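You operate a simulated robot arm through the tools that you are given. There is no shell and no other tool.

You are at the controls of a simulated robot arm. One attempt, no reset.

Task
Open the pastry drawer, put both glass with lines from the baking worktop away inside and shut the drawer again. Set down upright: glass with lines.

It is judged by the outcome, as a careful person would: the job done as asked, and still so three seconds after it is handed in. It fails if anything else is knocked over, pushed out of place, dropped, spilled or broken.

Robot
A 7-joint arm with a two-finger parallel gripper, fixed in place. Base frame: the origin is at the foot of the arm, x ahead of it, y to its left, z up. Readings come in mm, rad, newtons and seconds.
Its first joint turns from -2.897 to 2.897 rad. Payload 4.4 kg.
The TCP is the grasp point between the finger pads, 23 mm short of the fingertips. In the tool frame z runs along the fingers and y along their closing line. Largest opening 94 mm; finger width 38, thickness 10; the body of the gripper, 54 by 96 mm, starts 39 mm behind the TCP.
Orientation is told as [roll, pitch, yaw] about the base's x, y, z axes, in that order, counted from this pose: with the fingers straight down and closing along the base's y, the tool's x points along the base's -x, its y along +y and its z along -z.

Tools
- The arm moves only by the tool servo_tool. Its argument "rows" is a list of rows, each a list of 6 numbers: the shift along the base's x, y, z in units of 300 mm (1.0 is 300 mm), then the turn, a rotation vector about the base's x, y, z in units of 60 degrees (1.0 is 60 degrees). In form: [[tx, ty, tz, wx, wy, wz], ...]. A call has 1 to 20 rows; each row is the pose to reach, as a shift and turn from the pose commanded when the call began. "grip" is the closure, from 0 (fully open) to 1 (shut), set as the call begins (left out, the last holds). A call with a number of a shift or a turn outside -1 to 1 is refused whole. Each row takes 0.2 s and may step no farther than 50 mm and 0.15 rad from the row before; otherwise, or with a gripper value out of range, the whole call is refused. Where a pose cannot be reached the arm comes as near as it can. A force on the tool above 40 N (or 10 N above the force at the start of the call, whichever is more), or a blocked arm, ends the call early, and 0.2 s more pass. Each finger travels about 72 mm/s and halts on what it meets, pressing with about 26 N; the grip force reading is that of the motor and also rises with nothing between the fingers. The clock runs only during rows and for 0.2 s after the last one: add rows that repeat a pose to give the fingers time. The reply holds the time, the measured pose of the TCP, the force on the tool along the base axes, the opening and the grip force, in the units named above and with some noise, with the torque about the TCP (base axes, N m) and any sound that the robot's microphone picked up.
- Cameras (640 x 400 px; columns grow to the right, rows downward): "scene" is fixed at [218.2, 650.7, 1343.1]; the picture's right is [-0.29, -0.96, 0.00], its down [-0.40, 0.12, -0.91] and it looks along [0.87, -0.27, -0.42] (base axes); focal length 234 px, centre (320, 200). "wrist" rides on the gripper at [86, 16, -75] in the tool frame; the picture's right is [-0.18, 0.98, 0.00], its down [-0.58, -0.11, -0.81] and it looks along [-0.79, -0.15, 0.59] (tool axes); focal length 243 px, centre (320, 200). There is no depth. A picture from a camera that has moved, and an enlarged one, comes with that camera's place and axes in the base frame and with its lens.
- camera(camera): a new picture of that camera. The clock stands still meanwhile.
- inspect(camera, box): a new picture of the part [left, top, right, bottom] of that camera's present view, enlarged. The clock stands still meanwhile.
- finish_job(): hands the job in; it is judged then, once.

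Places have to be worked out from the pictures, the camera data and where the tool is seen. Open the gripper and draw the arm clear of the work before you hand the job in, unless the task says otherwise.

The tools are called after "Request:" by a JSON object that holds its "name" and its "arguments". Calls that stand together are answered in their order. servo_tool: Moves the arm, as the interface text tells. Its arguments: {"type":"object","properties":{"rows":{"type":"array","items":{"type":"array","items":{"type":"number"}}},"grip":{"type":"number"}},"required":["rows"]} The other tools are called the same way: camera (camera) takes a picture; inspect (camera, box) takes an enlarged picture of a part of a camera's view; finish_job () hands the job in.

At the start:

```text
time: 0.0
tool_pos: [704.0, 196.8, 1239.7]
orientation: [0.001, 0.0, 0.0]
force: [-0.4, 0.1, 0.1]
torque: [0.01, 0.01, 0.0]
opening: 93.8
finger_force: 0.0
```

scene: 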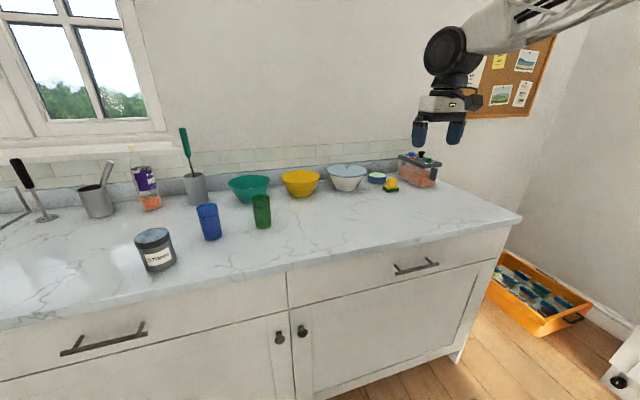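
wrist: 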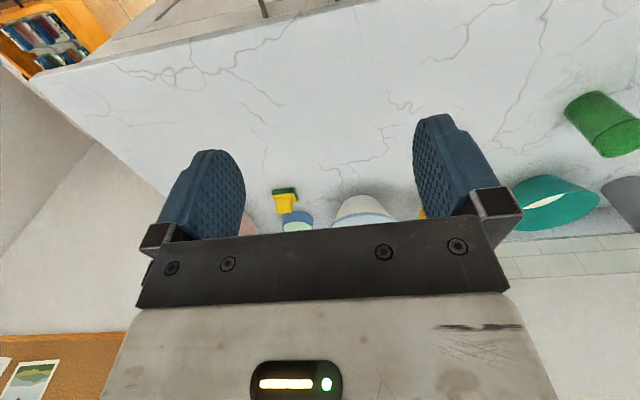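

I start by looking closer at the scene: the glasses, the drawer fronts and any labels.

Request:
{"name": "inspect", "arguments": {"camera": "scene", "box": [120, 120, 320, 280]}}

Request:
{"name": "inspect", "arguments": {"camera": "scene", "box": [270, 200, 530, 400]}}

Request:
{"name": "inspect", "arguments": {"camera": "scene", "box": [0, 240, 300, 400]}}

Request:
{"name": "inspect", "arguments": {"camera": "scene", "box": [360, 120, 640, 340]}}

```text
2.50 times, centred on (220, 200) of scene
camera zoom: at [218.2, 650.7, 1343.1], right [-0.29, -0.96, 0.0], down [-0.4, 0.12, -0.91], along [0.87, -0.27, -0.42], focal length 586 px, centre (570, 200)
```

zoom: 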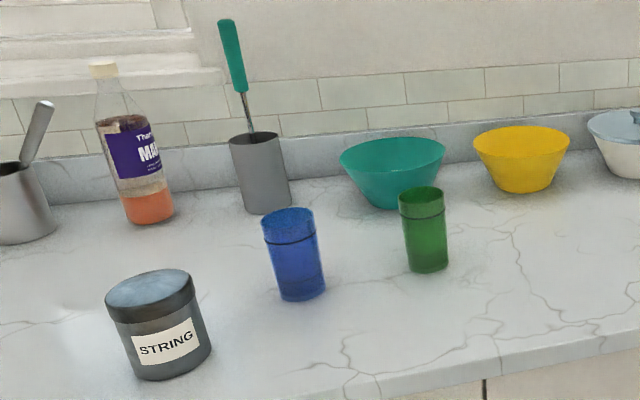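

```text
2.00 times, centred on (400, 300) of scene
camera zoom: at [218.2, 650.7, 1343.1], right [-0.29, -0.96, 0.0], down [-0.4, 0.12, -0.91], along [0.87, -0.27, -0.42], focal length 469 px, centre (160, 0)
```

zoom: 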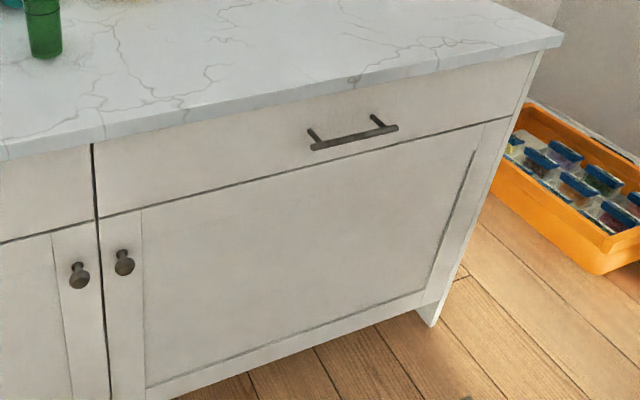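

```text
2.13 times, centred on (150, 320) of scene
camera zoom: at [218.2, 650.7, 1343.1], right [-0.29, -0.96, 0.0], down [-0.4, 0.12, -0.91], along [0.87, -0.27, -0.42], focal length 500 px, centre (683, -56)
```

zoom: 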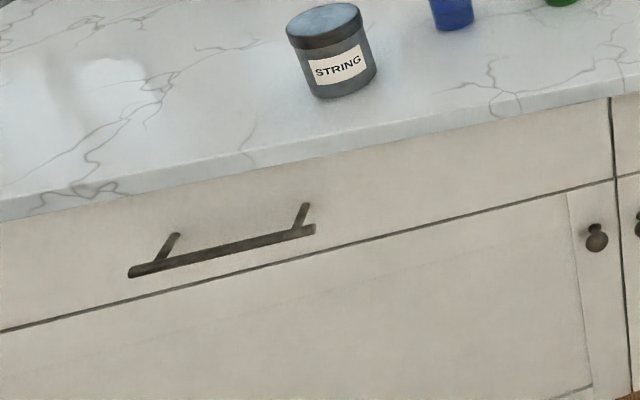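

```text
1.82 times, centred on (500, 230) of scene
camera zoom: at [218.2, 650.7, 1343.1], right [-0.29, -0.96, 0.0], down [-0.4, 0.12, -0.91], along [0.87, -0.27, -0.42], focal length 426 px, centre (-7, 146)
```

zoom: 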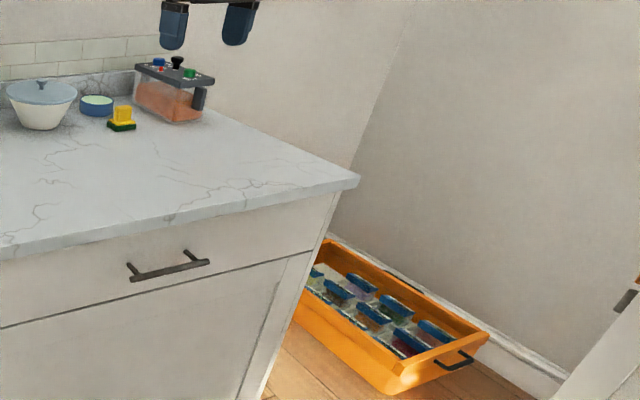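

The two glasses with a dark line below the rim are blue and green, at about (909,792) and (944,632), on a counter top at z≈925. The right drawer's handle is near (690,180,838). I retreat a bit so the wrist camera sees the drawer front.

Request:
{"name": "servo_tool", "arguments": {"rows": [[-0.125, 0.042, -0.042, 0, 0, 0], [-0.25, 0.083, -0.083, 0, 0, 0], [-0.375, 0.125, -0.125, 0, 0, 0], [-0.5, 0.167, -0.167, 0, 0, 0], [-0.625, 0.208, -0.208, 0, 0, 0], [-0.75, 0.25, -0.25, 0, 0, 0], [-0.875, 0.292, -0.292, 0, 0, 0], [-1, 0.333, -0.333, 0, 0, 0]]}}

Request:
{"name": "camera", "arguments": {"camera": "wrist"}}

Request:
{"name": "camera", "arguments": {"camera": "scene"}}

```text
time: 1.8
tool_pos: [403.4, 296.9, 1140.1]
orientation: [0.0, 0.0, 0.001]
force: [0.2, 0.1, -0.1]
torque: [0.02, 0.0, -0.01]
opening: 94.1
finger_force: 0.0
```

```text
taken
camera wrist: at [317.7, 312.6, 1215.3], right [0.18, 0.98, 0.0], down [0.58, -0.11, 0.81], along [0.79, -0.15, -0.59], focal length 243 px, centre (320, 200)
```

wrist: 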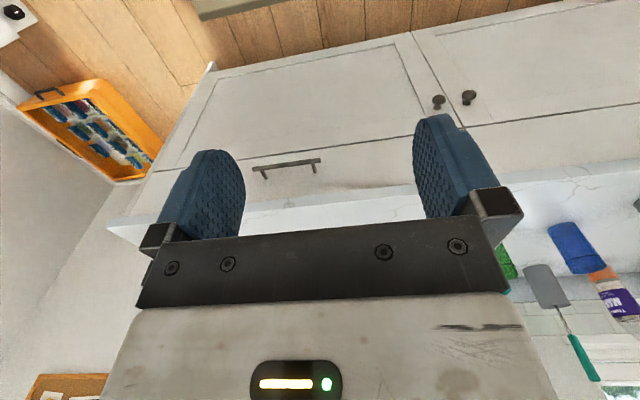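

```text
taken
```

scene: 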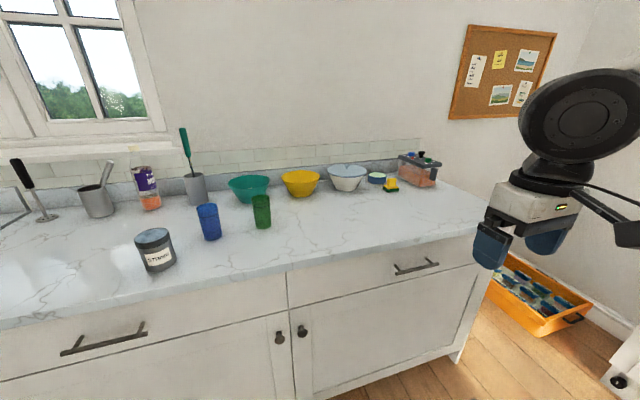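

Request:
{"name": "inspect", "arguments": {"camera": "wrist", "box": [200, 110, 440, 240]}}

Request:
{"name": "inspect", "arguments": {"camera": "scene", "box": [370, 230, 470, 300]}}

Request:
{"name": "inspect", "arguments": {"camera": "wrist", "box": [0, 0, 240, 150]}}

```text
2.67 times, centred on (320, 175) of wrist
camera zoom: at [317.7, 312.6, 1215.3], right [0.18, 0.98, 0.0], down [0.58, -0.11, 0.81], along [0.79, -0.15, -0.59], focal length 647 px, centre (320, 267)
```

zoom: 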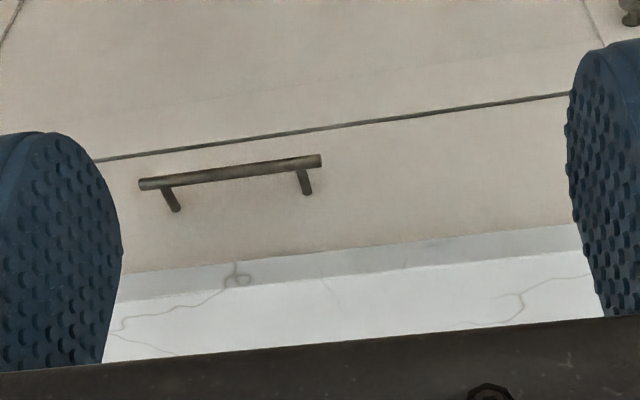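

```text
5.71 times, centred on (420, 265) of scene
camera zoom: at [218.2, 650.7, 1343.1], right [-0.29, -0.96, 0.0], down [-0.4, 0.12, -0.91], along [0.87, -0.27, -0.42], focal length 1340 px, centre (-251, -171)
```

zoom: 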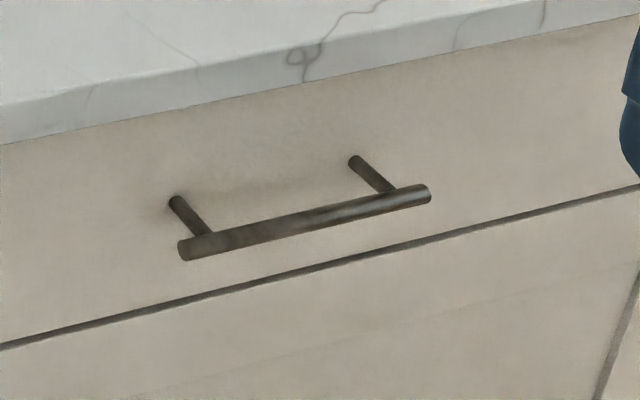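

```text
2.67 times, centred on (120, 75) of wrist
camera zoom: at [317.7, 312.6, 1215.3], right [0.18, 0.98, 0.0], down [0.58, -0.11, 0.81], along [0.79, -0.15, -0.59], focal length 647 px, centre (853, 533)
```

zoom: 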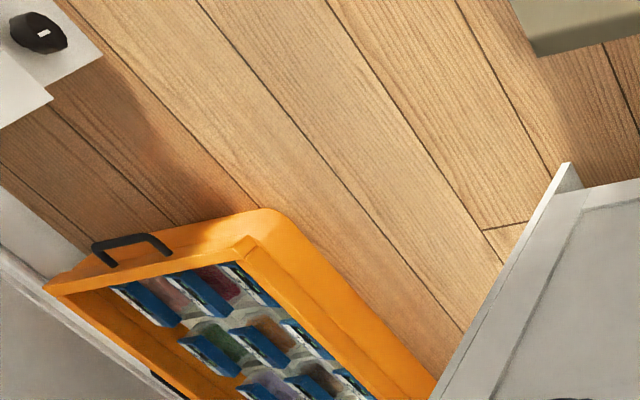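

The handle bar appears near x≈706, y 83–236, z≈812. Before committing, I'll turn the wrist camera to the right to see whether there's another cabinet or drawer label in the room.

Request:
{"name": "servo_tool", "arguments": {"rows": [[0, 0, 0, 0, 0, -0.14], [0, 0, 0, 0, 0, -0.28], [0, 0, 0, 0, 0, -0.42], [0, 0, 0, 0, 0, -0.56], [0, 0, 0, 0, 0, -0.7], [0, 0, 0, 0, 0, -0.84], [0, 0, 0, 0, 0, -1]]}}

Request:
{"name": "camera", "arguments": {"camera": "wrist"}}

```text
refused: row 7 steps farther than a row can; nothing moved
```

```text
taken
camera wrist: at [317.7, 312.6, 1215.3], right [0.18, 0.98, 0.0], down [0.58, -0.11, 0.81], along [0.79, -0.15, -0.59], focal length 243 px, centre (320, 200)
```

wrist: 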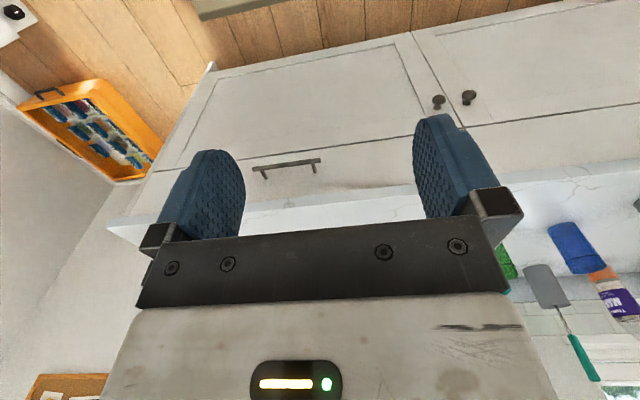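

The last turn step was too large (limit 0.143 units); I retry with even steps.

Request:
{"name": "servo_tool", "arguments": {"rows": [[0, 0, 0, 0, 0, -0.14], [0, 0, 0, 0, 0, -0.28], [0, 0, 0, 0, 0, -0.42], [0, 0, 0, 0, 0, -0.56], [0, 0, 0, 0, 0, -0.7], [0, 0, 0, 0, 0, -0.84], [0, 0, 0, 0, 0, -0.98]]}}

Request:
{"name": "camera", "arguments": {"camera": "wrist"}}

```text
time: 3.4
tool_pos: [403.0, 296.5, 1140.8]
orientation: [0.0, 0.0, -1.028]
force: [0.1, -0.4, 0.2]
torque: [0.02, -0.02, 0.0]
opening: 94.1
finger_force: 0.0
```

```text
taken
camera wrist: at [373.1, 379.4, 1215.6], right [0.94, 0.35, 0.0], down [0.21, -0.55, 0.81], along [0.28, -0.76, -0.59], focal length 243 px, centre (320, 200)
```

wrist: 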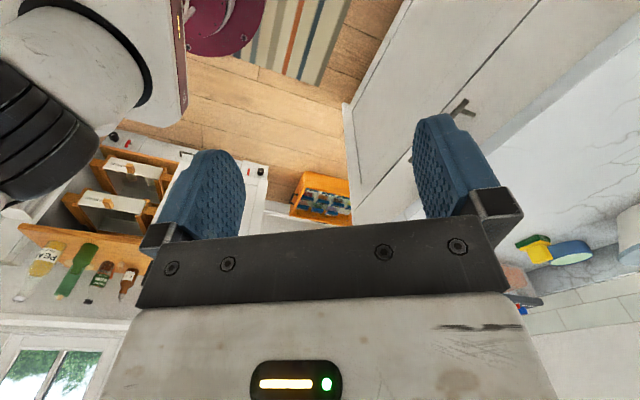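

The arm base is seen at the left, and no other labelled drawer is in view, so I take the drawer under this worktop within reach (right one). Now I finish the yaw to −90° while moving in front of the drawer, to prepare a horizontal grip on the handle.

Request:
{"name": "servo_tool", "arguments": {"rows": [[0.1, -0.08, -0.1, 0, 0, -0.13], [0.2, -0.16, -0.2, 0, 0, -0.26], [0.28, -0.24, -0.3, 0, 0, -0.39], [0.33, -0.32, -0.4, 0, 0, -0.518]]}}

Request:
{"name": "servo_tool", "arguments": {"rows": [[0, 0, -0.05, 0, -0.14, 0], [0, 0, -0.1, 0, -0.28, 0], [0, 0, -0.15, 0, -0.42, 0], [0, 0, -0.2, 0, -0.56, 0], [0, 0, -0.25, 0, -0.7, 0], [0, 0, -0.3, 0, -0.84, 0], [0, 0, -0.35, 0, -0.98, 0]]}}

Request:
{"name": "camera", "arguments": {"camera": "scene"}}

Request:
{"name": "camera", "arguments": {"camera": "wrist"}}

```text
time: 4.4
tool_pos: [504.0, 201.4, 1020.7]
orientation: [0.001, 0.0, -1.57]
force: [0.1, -0.5, 0.0]
torque: [0.0, 0.02, -0.01]
opening: 93.9
finger_force: 0.0
```

```text
time: 6.2
tool_pos: [458.1, 161.2, 751.8]
orientation: [0.627, -0.201, -1.521]
force: [0.7, 0.7, -0.1]
torque: [0.05, -0.02, 0.0]
opening: 93.9
finger_force: 0.1
out of reach, approached as far as the arm can: row 7
stopped in row 7: the arm was blocked; the commanded pose is now the measured one
```

```text
taken
```

scene: 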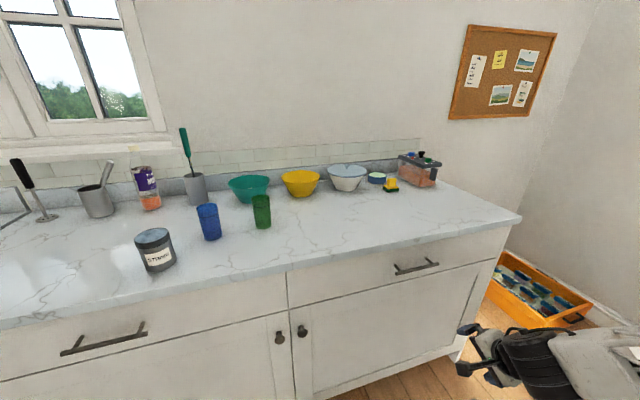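

```text
taken
camera wrist: at [423.2, 257.7, 803.5], right [0.8, -0.03, 0.6], down [-0.54, -0.48, 0.69], along [0.27, -0.88, -0.4], focal length 243 px, centre (320, 200)
```

wrist: 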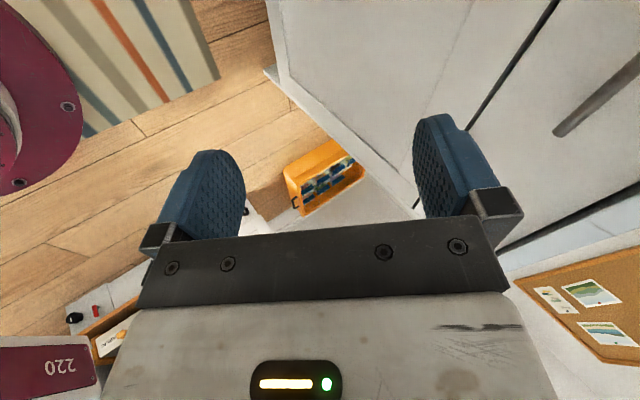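

The deep horizontal pose isn't reachable so close to the base. I'll use about a 45° tilt instead: lift back up, straighten the side-tilt, and see whether 45° holds.

Request:
{"name": "servo_tool", "arguments": {"rows": [[0.04, 0, 0.1, 0.04, 0, -0.01], [0.08, 0, 0.2, 0.08, 0, -0.02], [0.12, 0, 0.3, 0.12, -0.04, -0.03], [0.16, 0, 0.4, 0.16, -0.1, -0.04], [0.207, 0, 0.494, 0.192, -0.151, -0.048]]}}

Request:
{"name": "camera", "arguments": {"camera": "wrist"}}

Request:
{"name": "camera", "arguments": {"camera": "scene"}}

```text
time: 7.4
tool_pos: [520.1, 161.1, 901.4]
orientation: [0.79, -0.002, -1.588]
force: [0.3, -0.3, -0.2]
torque: [0.0, -0.01, 0.01]
opening: 94.4
finger_force: 0.1
```

```text
taken
camera wrist: at [480.6, 248.5, 965.0], right [0.69, -0.2, 0.7], down [-0.66, -0.57, 0.49], along [0.3, -0.8, -0.52], focal length 243 px, centre (320, 200)
```

wrist: 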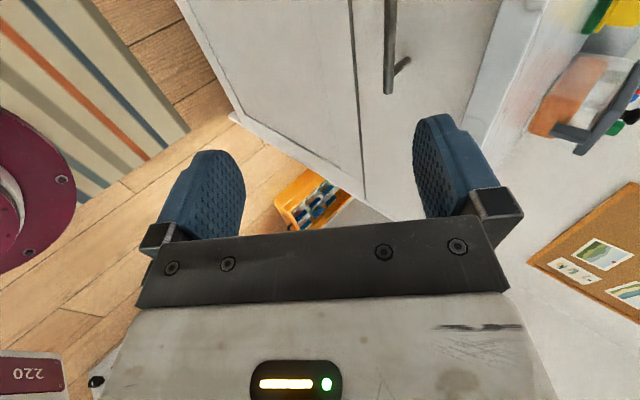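

```text
taken
```

scene: 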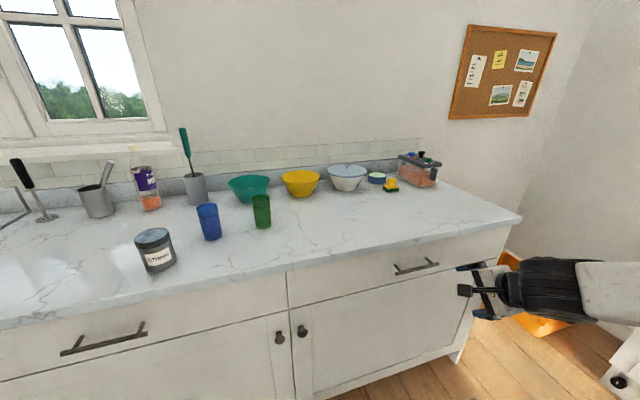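

The 45° tilt holds. I look closely at the handle from here.

Request:
{"name": "inspect", "arguments": {"camera": "wrist", "box": [320, 0, 520, 125]}}

```text
3.20 times, centred on (420, 62) of wrist
camera zoom: at [480.6, 248.5, 965.0], right [0.69, -0.2, 0.7], down [-0.66, -0.57, 0.49], along [0.3, -0.8, -0.52], focal length 776 px, centre (0, 640)
```

zoom: 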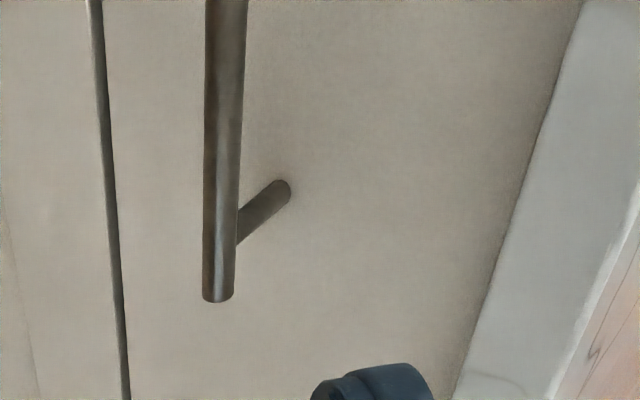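

Combining the three views, the bar runs y≈78–241 at x≈707, z≈809, with about 32 mm clear behind it. I narrow the gripper to ~30 mm and move to a pre-grasp point 80 mm back along the tool axis.

Request:
{"name": "servo_tool", "arguments": {"rows": [[0.1, 0, -0.02, 0, 0, 0], [0.2, 0, -0.05, 0, 0, 0], [0.32, 0, -0.08, 0, 0, 0], [0.423, -0.003, -0.107, 0, 0, 0.015], [0.423, -0.003, -0.107, 0, 0, 0.015]], "grip": 0.68}}

Request:
{"name": "camera", "arguments": {"camera": "wrist"}}

Request:
{"name": "inspect", "arguments": {"camera": "scene", "box": [360, 200, 540, 320]}}

```text
time: 8.6
tool_pos: [648.7, 159.5, 867.0]
orientation: [0.789, -0.001, -1.574]
force: [-0.1, -0.2, 0.2]
torque: [0.0, -0.05, -0.01]
opening: 30.1
finger_force: 0.0
```

```text
taken
camera wrist: at [607.0, 245.4, 931.5], right [0.69, -0.18, 0.7], down [-0.65, -0.58, 0.49], along [0.31, -0.79, -0.52], focal length 243 px, centre (320, 200)
```

wrist: 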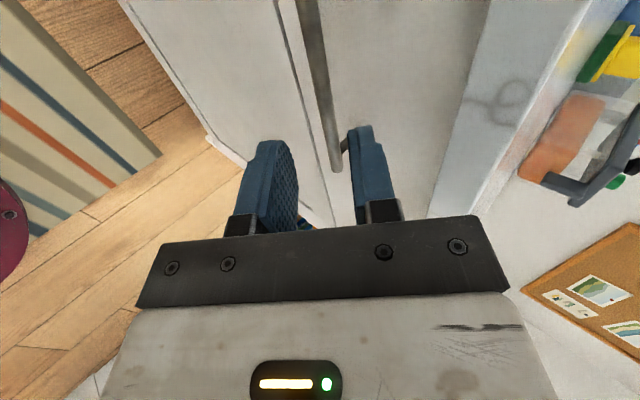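

```text
3.33 times, centred on (450, 260) of scene
camera zoom: at [218.2, 650.7, 1343.1], right [-0.29, -0.96, 0.0], down [-0.4, 0.12, -0.91], along [0.87, -0.27, -0.42], focal length 782 px, centre (-113, 0)
```

zoom: 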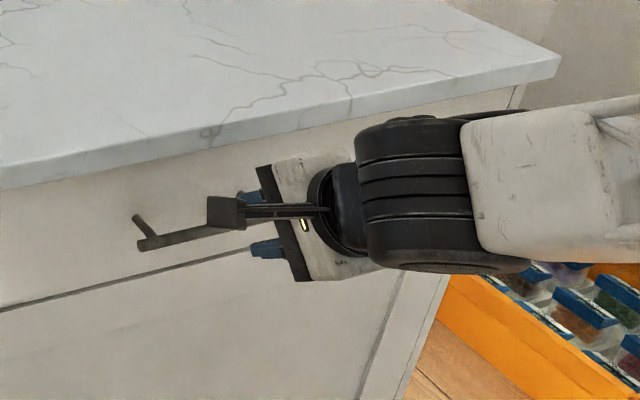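

The bar's seen end matches my prediction to within ~2 px. I slide along the tool axis to straddle the bar.

Request:
{"name": "servo_tool", "arguments": {"rows": [[0.05, 0, -0.05, 0, 0, 0], [0.1, 0, -0.1, 0, 0, 0], [0.14, 0, -0.14, 0, 0, 0], [0.17, 0, -0.17, 0, 0, 0], [0.188, 0, -0.187, 0, 0, 0]]}}

Request:
{"name": "camera", "arguments": {"camera": "wrist"}}

Request:
{"name": "inspect", "arguments": {"camera": "scene", "box": [360, 200, 540, 320]}}

```text
time: 9.8
tool_pos: [706.2, 158.9, 820.2]
orientation: [0.78, -0.001, -1.571]
force: [0.1, 1.2, 0.2]
torque: [0.03, 0.01, 0.0]
opening: 30.1
finger_force: 0.0
out of reach, approached as far as the arm can: row 4, 5
```

```text
taken
camera wrist: at [665.9, 244.6, 885.4], right [0.7, -0.18, 0.69], down [-0.64, -0.58, 0.5], along [0.31, -0.79, -0.52], focal length 243 px, centre (320, 200)
```

wrist: 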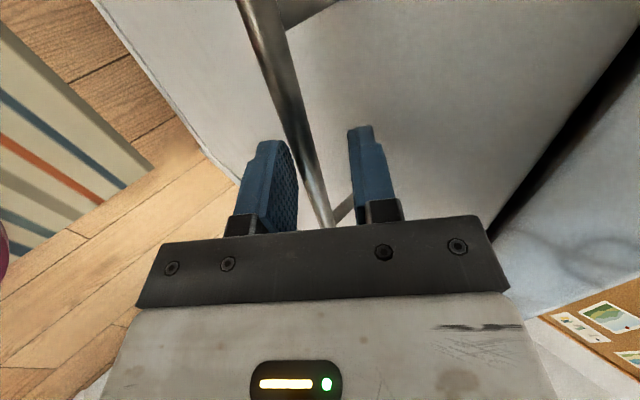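

```text
3.33 times, centred on (450, 260) of scene
camera zoom: at [218.2, 650.7, 1343.1], right [-0.29, -0.96, 0.0], down [-0.4, 0.12, -0.91], along [0.87, -0.27, -0.42], focal length 782 px, centre (-113, 0)
```

zoom: 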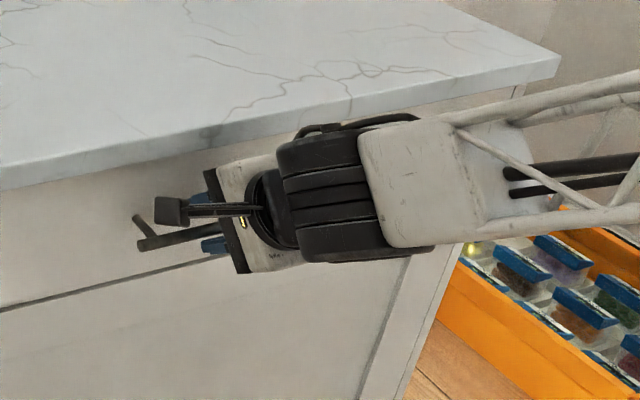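

The bar sits between the fingers. I close the grip on it.

Request:
{"name": "servo_tool", "arguments": {"rows": [[0, 0, 0, 0, 0, 0], [0, 0, 0, 0, 0, 0], [0, 0, 0, 0, 0, 0]], "grip": 1}}

```text
time: 10.2
tool_pos: [704.0, 158.2, 814.3]
orientation: [0.77, -0.001, -1.571]
force: [-23.5, 5.3, 5.1]
torque: [0.65, 0.22, -0.78]
opening: 11.7
finger_force: 26.1
stopped in row 2: the force on the tool passed its limit at 48 N (the readings are from after the stop); the commanded pose is now the measured one
```

The bar is held (opening 11.7 mm). I pull straight back, gently at first.

Request:
{"name": "servo_tool", "arguments": {"rows": [[-0.02, 0, 0, 0, 0, 0], [-0.05, 0, 0, 0, 0, 0], [-0.08, 0, 0, 0, 0, 0], [-0.12, 0, 0, 0, 0, 0], [-0.16, 0, 0, 0, 0, 0]]}}

Request:
{"name": "camera", "arguments": {"camera": "scene"}}

```text
time: 11.3
tool_pos: [662.3, 158.0, 815.3]
orientation: [0.759, -0.002, -1.568]
force: [0.8, 3.2, -2.1]
torque: [1.45, 0.03, -1.08]
opening: 11.8
finger_force: 45.1
out of reach, approached as far as the arm can: row 5
stopped in row 5: the force on the tool passed its limit at 44 N (the readings are from after the stop); the commanded pose is now the measured one
```

```text
taken
```

scene: 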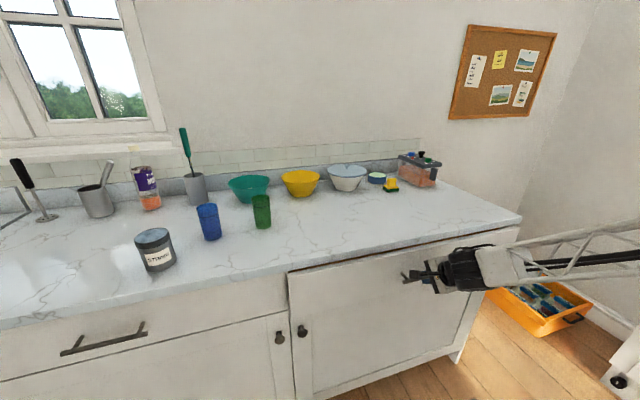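

The drawer has come out about 42 mm; the 45° tilt is at the arm's limit here, so I keep pulling while gradually easing the tilt.

Request:
{"name": "servo_tool", "arguments": {"rows": [[-0.03, 0, 0, 0, 0.04, 0], [-0.06, 0, 0, 0, 0.08, 0], [-0.09, 0, 0, 0, 0.12, 0], [-0.12, 0, 0, 0, 0.16, 0], [-0.15, 0, 0, 0, 0.2, 0], [-0.18, 0, 0, 0, 0.24, 0], [-0.21, 0, 0, 0, 0.27, 0]]}}

```text
time: 13.0
tool_pos: [602.5, 156.9, 815.5]
orientation: [0.482, 0.0, -1.566]
force: [0.8, 1.1, 1.0]
torque: [0.67, -0.07, -1.67]
opening: 11.9
finger_force: 45.0
stopped in row 7: the force on the tool passed its limit at 42 N (the readings are from after the stop); the commanded pose is now the measured one
```

It's out about 102 mm now. I keep pulling the same way.

Request:
{"name": "servo_tool", "arguments": {"rows": [[-0.03, 0, 0, 0, 0.02, 0], [-0.06, 0, 0, 0, 0.04, 0], [-0.09, 0, 0, 0, 0.06, 0], [-0.12, 0, 0, 0, 0.08, 0], [-0.15, 0, 0, 0, 0.1, 0], [-0.18, 0, 0, 0, 0.12, 0], [-0.21, 0, 0, 0, 0.14, 0]]}}

Request:
{"name": "camera", "arguments": {"camera": "scene"}}

Request:
{"name": "camera", "arguments": {"camera": "wrist"}}

```text
time: 14.6
tool_pos: [539.5, 158.0, 817.5]
orientation: [0.335, 0.002, -1.566]
force: [1.2, -1.6, 22.2]
torque: [0.71, -0.12, -1.59]
opening: 11.8
finger_force: 45.0
```

```text
taken
```

scene: 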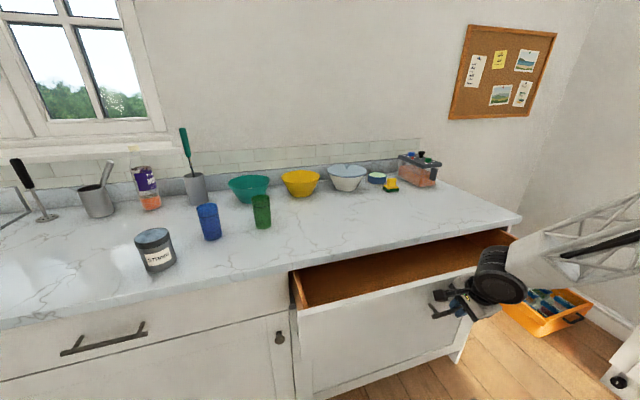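

```text
taken
camera wrist: at [530.4, 244.0, 893.4], right [0.93, -0.18, 0.32], down [-0.37, -0.58, 0.72], along [0.06, -0.79, -0.61], focal length 243 px, centre (320, 200)
```

wrist: 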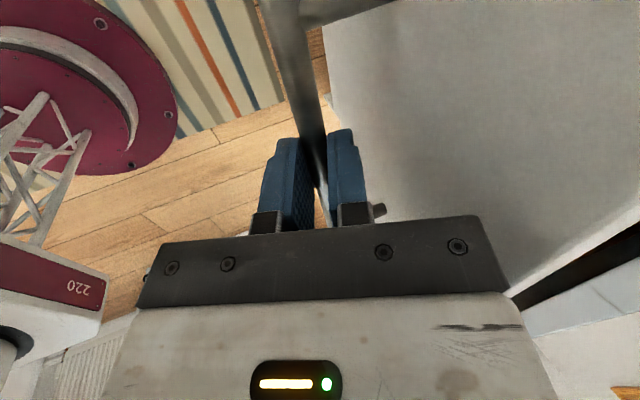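

The drawer comes out cleanly and looks empty with a wooden floor. I keep pulling, easing slightly upward to relieve the vertical load.

Request:
{"name": "servo_tool", "arguments": {"rows": [[-0.03, 0, 0.005, 0, 0.02, 0], [-0.06, 0, 0.01, 0, 0.04, 0], [-0.09, 0, 0.01, 0, 0.06, 0], [-0.12, 0, 0.01, 0, 0.08, 0], [-0.15, 0, 0.01, 0, 0.1, 0], [-0.18, 0, 0.01, 0, 0.12, 0], [-0.21, 0, 0.01, 0, 0.14, 0], [-0.24, 0, 0.01, 0, 0.16, 0], [-0.27, 0, 0.01, 0, 0.18, 0]]}}

Request:
{"name": "camera", "arguments": {"camera": "scene"}}

```text
time: 15.5
tool_pos: [508.5, 156.3, 818.1]
orientation: [0.261, 0.0, -1.567]
force: [1.5, 12.5, -6.9]
torque: [-0.22, 0.11, -0.97]
opening: 11.5
finger_force: 44.9
stopped in row 4: the force on the tool passed its limit at 43 N (the readings are from after the stop); the commanded pose is now the measured one
```

```text
taken
```

scene: 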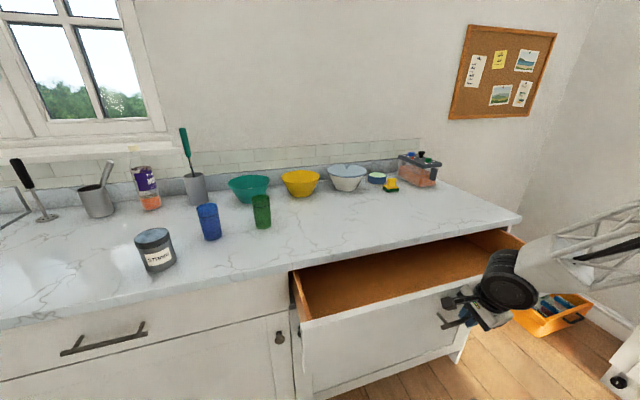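

About 196 mm out. I continue with no more tilt change for now.

Request:
{"name": "servo_tool", "arguments": {"rows": [[-0.03, 0, 0, 0, 0, 0], [-0.06, 0, 0, 0, 0, 0], [-0.09, 0, 0, 0, 0.02, 0], [-0.12, 0, 0, 0, 0.04, 0], [-0.15, 0, 0, 0, 0.06, 0], [-0.18, 0, 0, 0, 0.08, 0], [-0.21, 0, 0, 0, 0.1, 0], [-0.24, 0, 0, 0, 0.12, 0], [-0.27, 0, 0, 0, 0.12, 0]]}}

Request:
{"name": "camera", "arguments": {"camera": "scene"}}

```text
time: 17.6
tool_pos: [429.8, 156.9, 818.8]
orientation: [0.139, 0.002, -1.569]
force: [0.4, -15.0, -5.5]
torque: [-1.47, -5.44, -1.92]
opening: 14.7
finger_force: 44.9
stopped in row 9: the force on the tool passed its limit at 44 N (the readings are from after the stop); the commanded pose is now the measured one
```

```text
taken
```

scene: 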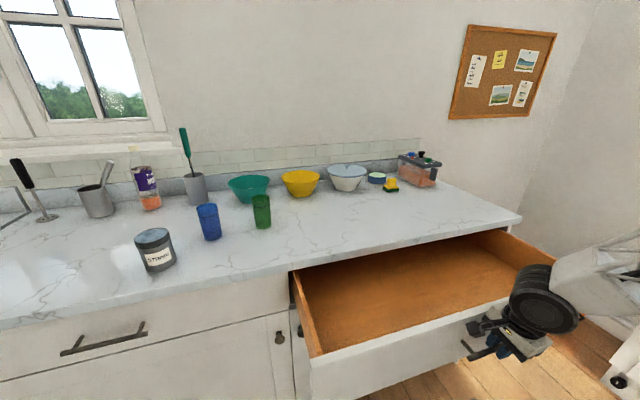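

The drawer is out about 275 mm, which is plenty. I release the bar to ~30 mm opening and draw up and away.

Request:
{"name": "servo_tool", "arguments": {"rows": [[0, 0, 0, 0, 0, 0], [0, 0, 0, 0, 0, 0], [0, 0, 0, 0, 0, 0]], "grip": 0.7}}

Request:
{"name": "camera", "arguments": {"camera": "wrist"}}

```text
time: 18.4
tool_pos: [428.3, 156.9, 819.5]
orientation: [0.139, 0.003, -1.567]
force: [0.6, 0.5, -0.3]
torque: [0.05, 0.03, 0.0]
opening: 28.2
finger_force: 0.0
```

```text
taken
camera wrist: at [434.6, 243.7, 896.2], right [0.97, -0.18, 0.14], down [-0.22, -0.58, 0.78], along [-0.06, -0.79, -0.61], focal length 243 px, centre (320, 200)
```

wrist: 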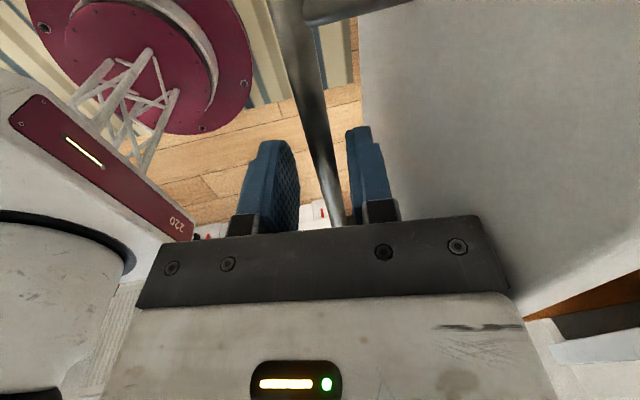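

Forces are clear. I lift straight up along the tool axis.

Request:
{"name": "servo_tool", "arguments": {"rows": [[-0.01, 0, 0.07, 0, 0, 0], [-0.02, 0, 0.15, 0, 0, 0], [-0.04, 0, 0.3, 0, 0, 0], [-0.04, 0, 0.45, 0, 0, 0], [-0.04, 0, 0.6, 0, 0, 0], [-0.04, 0, 0.75, 0, 0.13, 0]]}}

Request:
{"name": "camera", "arguments": {"camera": "scene"}}

Request:
{"name": "camera", "arguments": {"camera": "wrist"}}

```text
time: 19.8
tool_pos: [416.6, 157.7, 1044.1]
orientation: [0.002, 0.002, -1.568]
force: [0.0, -0.5, -0.6]
torque: [-0.02, 0.0, 0.0]
opening: 28.0
finger_force: 0.0
```

```text
taken
```

scene: 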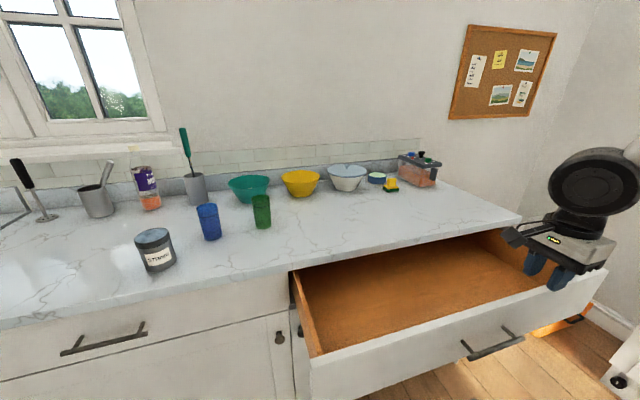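

```text
taken
camera wrist: at [432.8, 243.8, 1119.4], right [0.98, -0.18, 0.0], down [-0.11, -0.58, 0.8], along [-0.14, -0.79, -0.59], focal length 243 px, centre (320, 200)
```

wrist: 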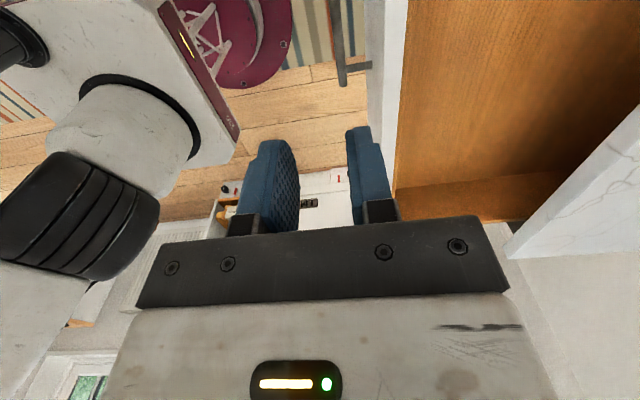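

The drawer is empty and open. I zoom into its interior to gauge its floor and walls.

Request:
{"name": "inspect", "arguments": {"camera": "wrist", "box": [340, 0, 640, 240]}}

Request:
{"name": "inspect", "arguments": {"camera": "scene", "box": [270, 200, 620, 400]}}

```text
1.67 times, centred on (490, 120) of wrist
camera zoom: at [432.8, 243.8, 1119.4], right [0.98, -0.18, 0.0], down [-0.11, -0.58, 0.8], along [-0.14, -0.79, -0.59], focal length 404 px, centre (37, 333)
```

zoom: 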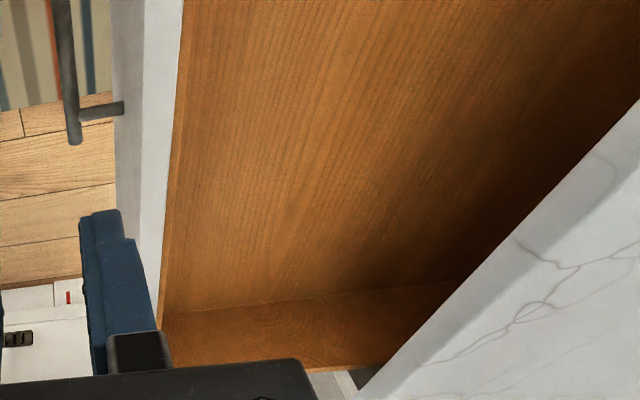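

```text
1.83 times, centred on (445, 300) of scene
camera zoom: at [218.2, 650.7, 1343.1], right [-0.29, -0.96, 0.0], down [-0.4, 0.12, -0.91], along [0.87, -0.27, -0.42], focal length 429 px, centre (91, 17)
```

zoom: 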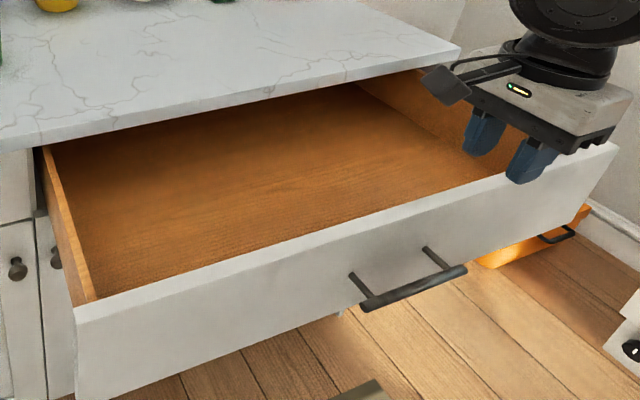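

Interior: floor z≈762, side walls up to ≈870, front panel from x≈472 to 490. Now I head for the green glass (≈(936,633), height ~105, ∅~60), raising the arm and turning the tool toward it with the gripper opening.

Request:
{"name": "servo_tool", "arguments": {"rows": [[0.08, 0.11, 0.1, 0, 0, 0.14], [0.16, 0.22, 0.15, 0, 0, 0.28], [0.24, 0.33, 0.2, 0, 0, 0.42], [0.33, 0.45, 0.25, 0, 0, 0.56], [0.42, 0.57, 0.3, 0, 0, 0.7], [0.52, 0.69, 0.33, 0, 0, 0.84], [0.61, 0.807, 0.353, 0, 0, 0.98]], "grip": 0}}

Request:
{"name": "servo_tool", "arguments": {"rows": [[0.03, 0.02, 0.02, 0, 0, 0.14], [0.06, 0.04, 0.04, 0, 0, 0.28], [0.1, 0.07, 0.06, 0, 0, 0.42], [0.13, 0.09, 0.08, 0, 0, 0.56], [0.17, 0.11, 0.1, 0, 0, 0.7], [0.2, 0.14, 0.1, 0, 0, 0.84], [0.22, 0.15, 0.1, 0, 0, 0.98]]}}

Request:
{"name": "camera", "arguments": {"camera": "wrist"}}

Request:
{"name": "camera", "arguments": {"camera": "scene"}}

```text
refused: row 1 steps farther than a row can; nothing moved
```

```text
time: 21.4
tool_pos: [483.6, 201.0, 1075.1]
orientation: [0.003, 0.002, -0.539]
force: [0.2, 0.0, -0.8]
torque: [0.0, 0.02, 0.03]
opening: 28.2
finger_force: 0.2
```

```text
taken
camera wrist: at [417.5, 260.6, 1150.2], right [0.66, 0.75, 0.0], down [0.44, -0.4, 0.8], along [0.6, -0.53, -0.59], focal length 243 px, centre (320, 200)
```

wrist: 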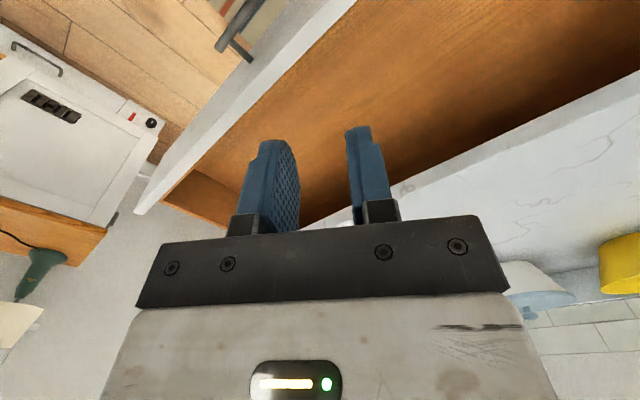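

```text
taken
```

scene: 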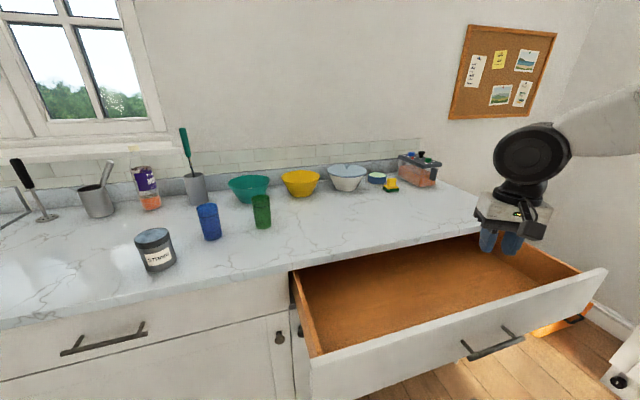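

The first call was refused, only the second ran, harmlessly. I continue from the present pose toward (620,420,1150), turning to face the green glass.

Request:
{"name": "servo_tool", "arguments": {"rows": [[0.056, 0.09, 0.04, 0, 0, 0.12], [0.112, 0.18, 0.08, 0, 0, 0.24], [0.168, 0.27, 0.12, 0, 0, 0.36], [0.224, 0.36, 0.16, 0, 0, 0.49], [0.28, 0.45, 0.2, 0, 0, 0.62], [0.336, 0.54, 0.23, 0, 0, 0.75], [0.392, 0.63, 0.25, 0, 0, 0.88], [0.453, 0.73, 0.25, 0, 0, 1.0]], "grip": 0}}

Request:
{"name": "camera", "arguments": {"camera": "wrist"}}

```text
time: 23.2
tool_pos: [618.6, 421.7, 1149.6]
orientation: [0.001, 0.001, 0.508]
force: [0.9, -0.1, 0.1]
torque: [0.02, -0.01, 0.01]
opening: 94.1
finger_force: 0.0
```

```text
taken
camera wrist: at [535.7, 394.5, 1224.7], right [-0.32, 0.95, 0.0], down [0.56, 0.19, 0.8], along [0.76, 0.26, -0.59], focal length 243 px, centre (320, 200)
```

wrist: 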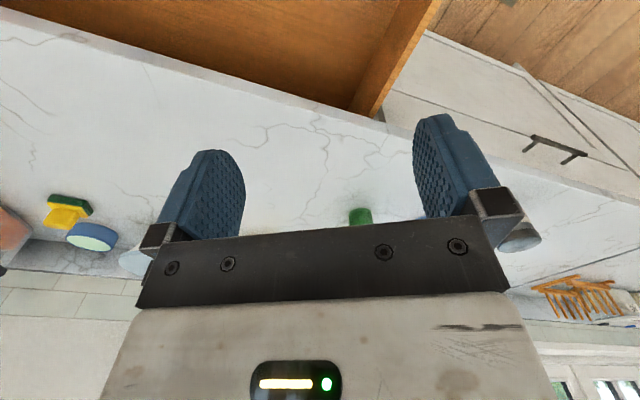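

The green glass shows between the fingers' gap to the right. I square the yaw to its bearing (34°) and extend a little before tilting outward.

Request:
{"name": "servo_tool", "arguments": {"rows": [[0.1, 0.06, 0, 0, 0, 0.04], [0.2, 0.12, 0, 0, 0, 0.081], [0.27, 0.17, 0, 0, 0, 0.081]]}}

Request:
{"name": "servo_tool", "arguments": {"rows": [[0, 0, 0, 0.078, -0.116, 0], [0, 0, 0, 0.155, -0.23, 0], [0, 0, 0, 0.233, -0.345, 0], [0, 0, 0, 0.31, -0.46, 0], [0, 0, 0, 0.388, -0.576, 0], [0, 0, 0, 0.466, -0.691, 0]]}}

Request:
{"name": "camera", "arguments": {"camera": "wrist"}}

Request:
{"name": "camera", "arguments": {"camera": "scene"}}

```text
time: 24.0
tool_pos: [701.0, 472.4, 1149.4]
orientation: [0.004, 0.002, 0.591]
force: [1.6, 0.2, 0.8]
torque: [-0.02, -0.02, -0.01]
opening: 94.2
finger_force: 0.1
```

```text
time: 25.4
tool_pos: [699.0, 472.2, 1149.4]
orientation: [0.006, -0.871, 0.587]
force: [0.3, 0.5, 0.2]
torque: [-0.03, 0.01, -0.01]
opening: 94.1
finger_force: 0.1
```

```text
taken
camera wrist: at [597.6, 422.9, 1131.8], right [-0.45, 0.88, 0.15], down [-0.14, -0.23, 0.96], along [0.88, 0.41, 0.23], focal length 243 px, centre (320, 200)
```

wrist: 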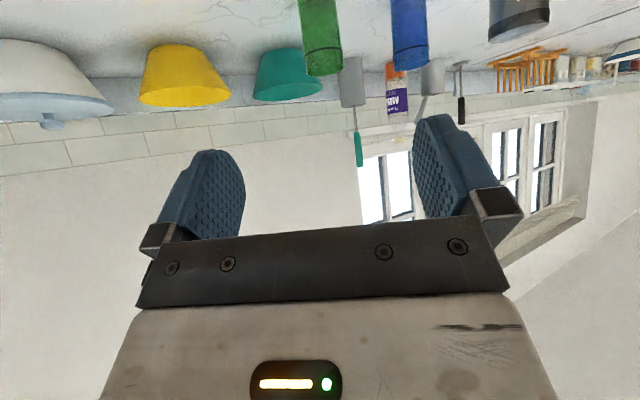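

```text
taken
```

scene: 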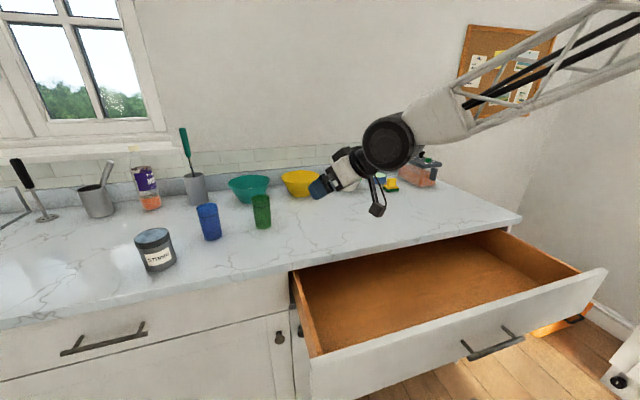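

Good view of the glasses. I zoom in both cameras to triangulate the rims accurately.

Request:
{"name": "inspect", "arguments": {"camera": "wrist", "box": [240, 0, 480, 120]}}

Request:
{"name": "inspect", "arguments": {"camera": "scene", "box": [180, 180, 300, 255]}}

```text
2.67 times, centred on (360, 60) of wrist
camera zoom: at [597.6, 422.9, 1131.8], right [-0.45, 0.88, 0.15], down [-0.14, -0.23, 0.96], along [0.88, 0.41, 0.23], focal length 647 px, centre (213, 573)
```

zoom: 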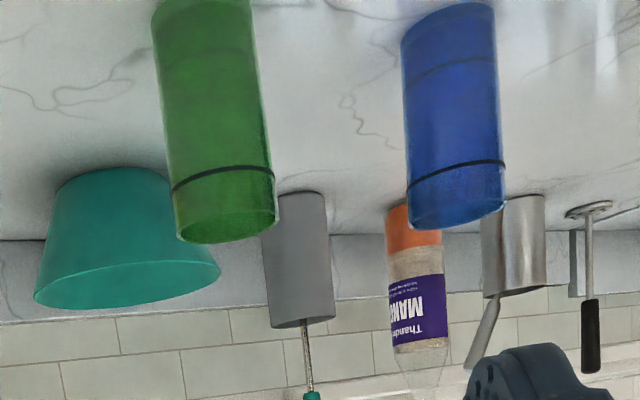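

```text
5.33 times, centred on (240, 218) of scene
camera zoom: at [218.2, 650.7, 1343.1], right [-0.29, -0.96, 0.0], down [-0.4, 0.12, -0.91], along [0.87, -0.27, -0.42], focal length 1250 px, centre (747, 107)
```

zoom: 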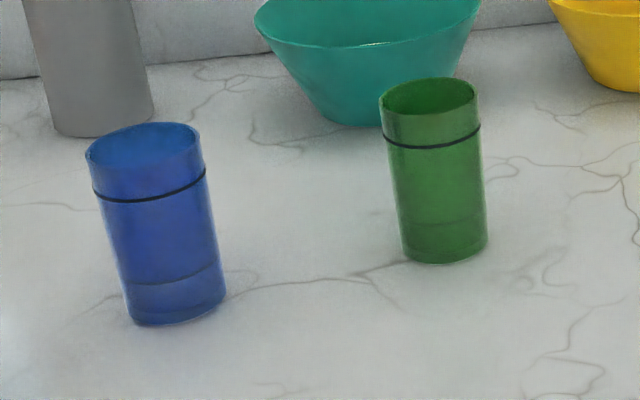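

Triangulation: green glass axis at (954,630), blue at (935,793), both rims at z≈1020 and counter at z≈914; both glasses may hold something, so I'll keep them level. I move to a pre-grasp 100 mm back from the green glass with the 50° tilt.

Request:
{"name": "servo_tool", "arguments": {"rows": [[0.1, 0.06, -0.05, 0, 0, 0], [0.2, 0.12, -0.1, 0, 0, 0], [0.3, 0.18, -0.15, 0, 0, 0], [0.4, 0.24, -0.2, 0, 0, 0], [0.5, 0.3, -0.25, 0, 0, 0], [0.607, 0.366, -0.298, 0, 0, -0.003]]}}

Request:
{"name": "camera", "arguments": {"camera": "wrist"}}

Request:
{"name": "inspect", "arguments": {"camera": "scene", "box": [180, 130, 420, 280]}}

```text
time: 26.8
tool_pos: [880.2, 582.2, 1060.9]
orientation: [0.006, -0.873, 0.585]
force: [0.1, 0.5, 0.3]
torque: [-0.04, 0.03, -0.04]
opening: 94.2
finger_force: 0.0
```

```text
taken
camera wrist: at [779.8, 532.5, 1043.6], right [-0.45, 0.88, 0.15], down [-0.14, -0.23, 0.96], along [0.88, 0.41, 0.23], focal length 243 px, centre (320, 200)
```

wrist: 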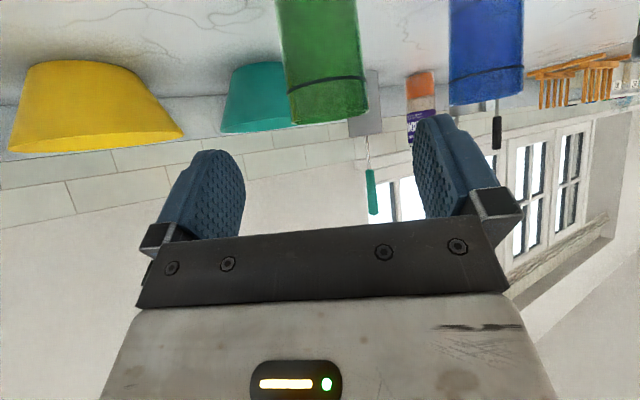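

```text
2.67 times, centred on (300, 205) of scene
camera zoom: at [218.2, 650.7, 1343.1], right [-0.29, -0.96, 0.0], down [-0.4, 0.12, -0.91], along [0.87, -0.27, -0.42], focal length 625 px, centre (373, 187)
```

zoom: 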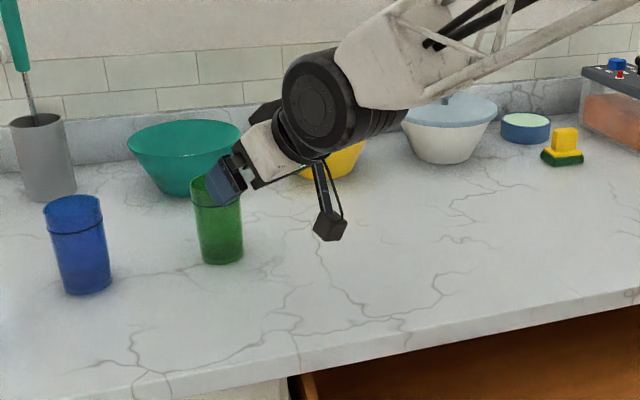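

The glass lines up between the fingers. I slide in along the tool axis to straddle its upper part.

Request:
{"name": "servo_tool", "arguments": {"rows": [[0.043, 0.028, -0.043, 0, 0, 0], [0.086, 0.056, -0.086, 0, 0, 0], [0.129, 0.085, -0.128, 0, 0, 0], [0.172, 0.113, -0.17, 0, 0, 0], [0.215, 0.141, -0.213, 0, 0, 0]]}}

Request:
{"name": "camera", "arguments": {"camera": "wrist"}}

Request:
{"name": "inspect", "arguments": {"camera": "scene", "box": [180, 130, 420, 280]}}

```text
time: 28.0
tool_pos: [946.5, 623.8, 996.9]
orientation: [0.004, -0.87, 0.585]
force: [0.1, -0.6, -0.5]
torque: [0.03, 0.04, 0.01]
opening: 94.1
finger_force: 0.0
```

```text
taken
camera wrist: at [844.4, 575.3, 979.0], right [-0.45, 0.88, 0.15], down [-0.14, -0.23, 0.96], along [0.88, 0.41, 0.22], focal length 243 px, centre (320, 200)
```

wrist: 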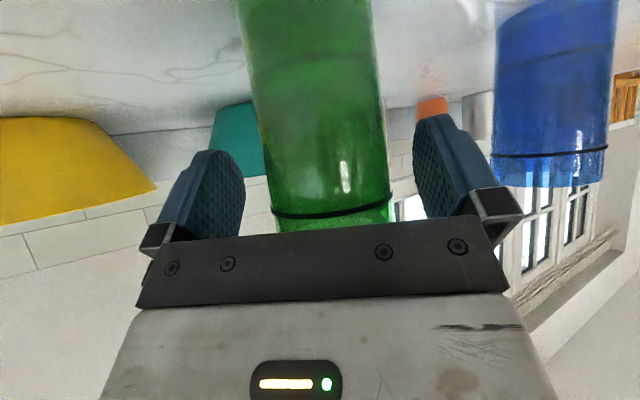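

```text
2.67 times, centred on (300, 205) of scene
camera zoom: at [218.2, 650.7, 1343.1], right [-0.29, -0.96, 0.0], down [-0.4, 0.12, -0.91], along [0.87, -0.27, -0.42], focal length 625 px, centre (373, 187)
```

zoom: 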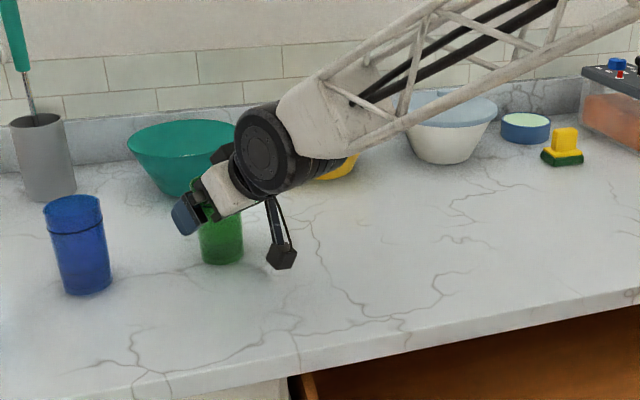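

The glass is centred between the fingers. I close on it.

Request:
{"name": "servo_tool", "arguments": {"rows": [[0, 0, 0, 0, 0, 0], [0, 0, 0, 0, 0, 0], [0, 0, 0, 0, 0, 0], [0, 0, 0, 0, 0, 0]], "grip": 1}}

Request:
{"name": "camera", "arguments": {"camera": "wrist"}}

```text
time: 29.0
tool_pos: [946.4, 623.2, 996.7]
orientation: [0.009, -0.871, 0.585]
force: [1.0, 0.9, 2.6]
torque: [0.07, -0.1, 0.09]
opening: 58.8
finger_force: 26.2
```

```text
taken
camera wrist: at [844.2, 575.2, 978.8], right [-0.45, 0.88, 0.15], down [-0.14, -0.23, 0.96], along [0.88, 0.41, 0.22], focal length 243 px, centre (320, 200)
```

wrist: 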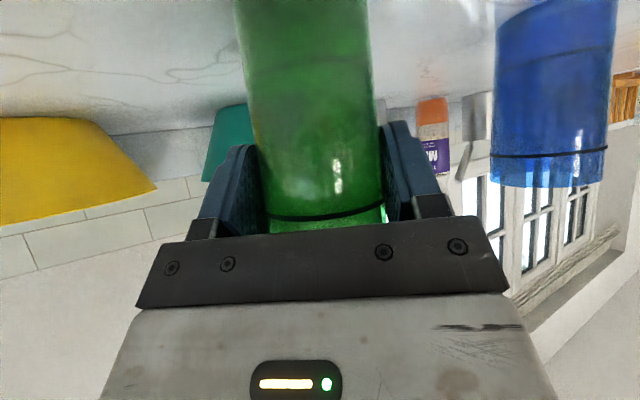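

The green glass is held (58.8 mm). I lift it straight up 60 mm, keeping the tool angle so it stays upright.

Request:
{"name": "servo_tool", "arguments": {"rows": [[0, 0, 0.04, 0, 0, 0], [0, 0, 0.1, 0, 0, 0], [0, 0, 0.16, 0, 0, 0], [0, 0, 0.2, 0, 0, 0], [-0.05, -0.1, 0.2, 0, 0, 0], [-0.1, -0.2, 0.2, 0, 0, 0], [-0.15, -0.3, 0.2, 0, 0, 0]]}}

Request:
{"name": "camera", "arguments": {"camera": "scene"}}

```text
time: 30.6
tool_pos: [901.6, 534.2, 1055.9]
orientation: [0.007, -0.872, 0.586]
force: [-0.1, -0.3, -3.2]
torque: [-0.01, -0.02, 0.06]
opening: 59.2
finger_force: 26.0
```

```text
taken
```

scene: 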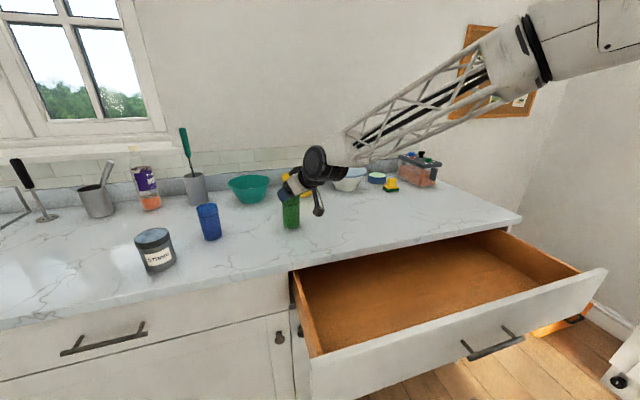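

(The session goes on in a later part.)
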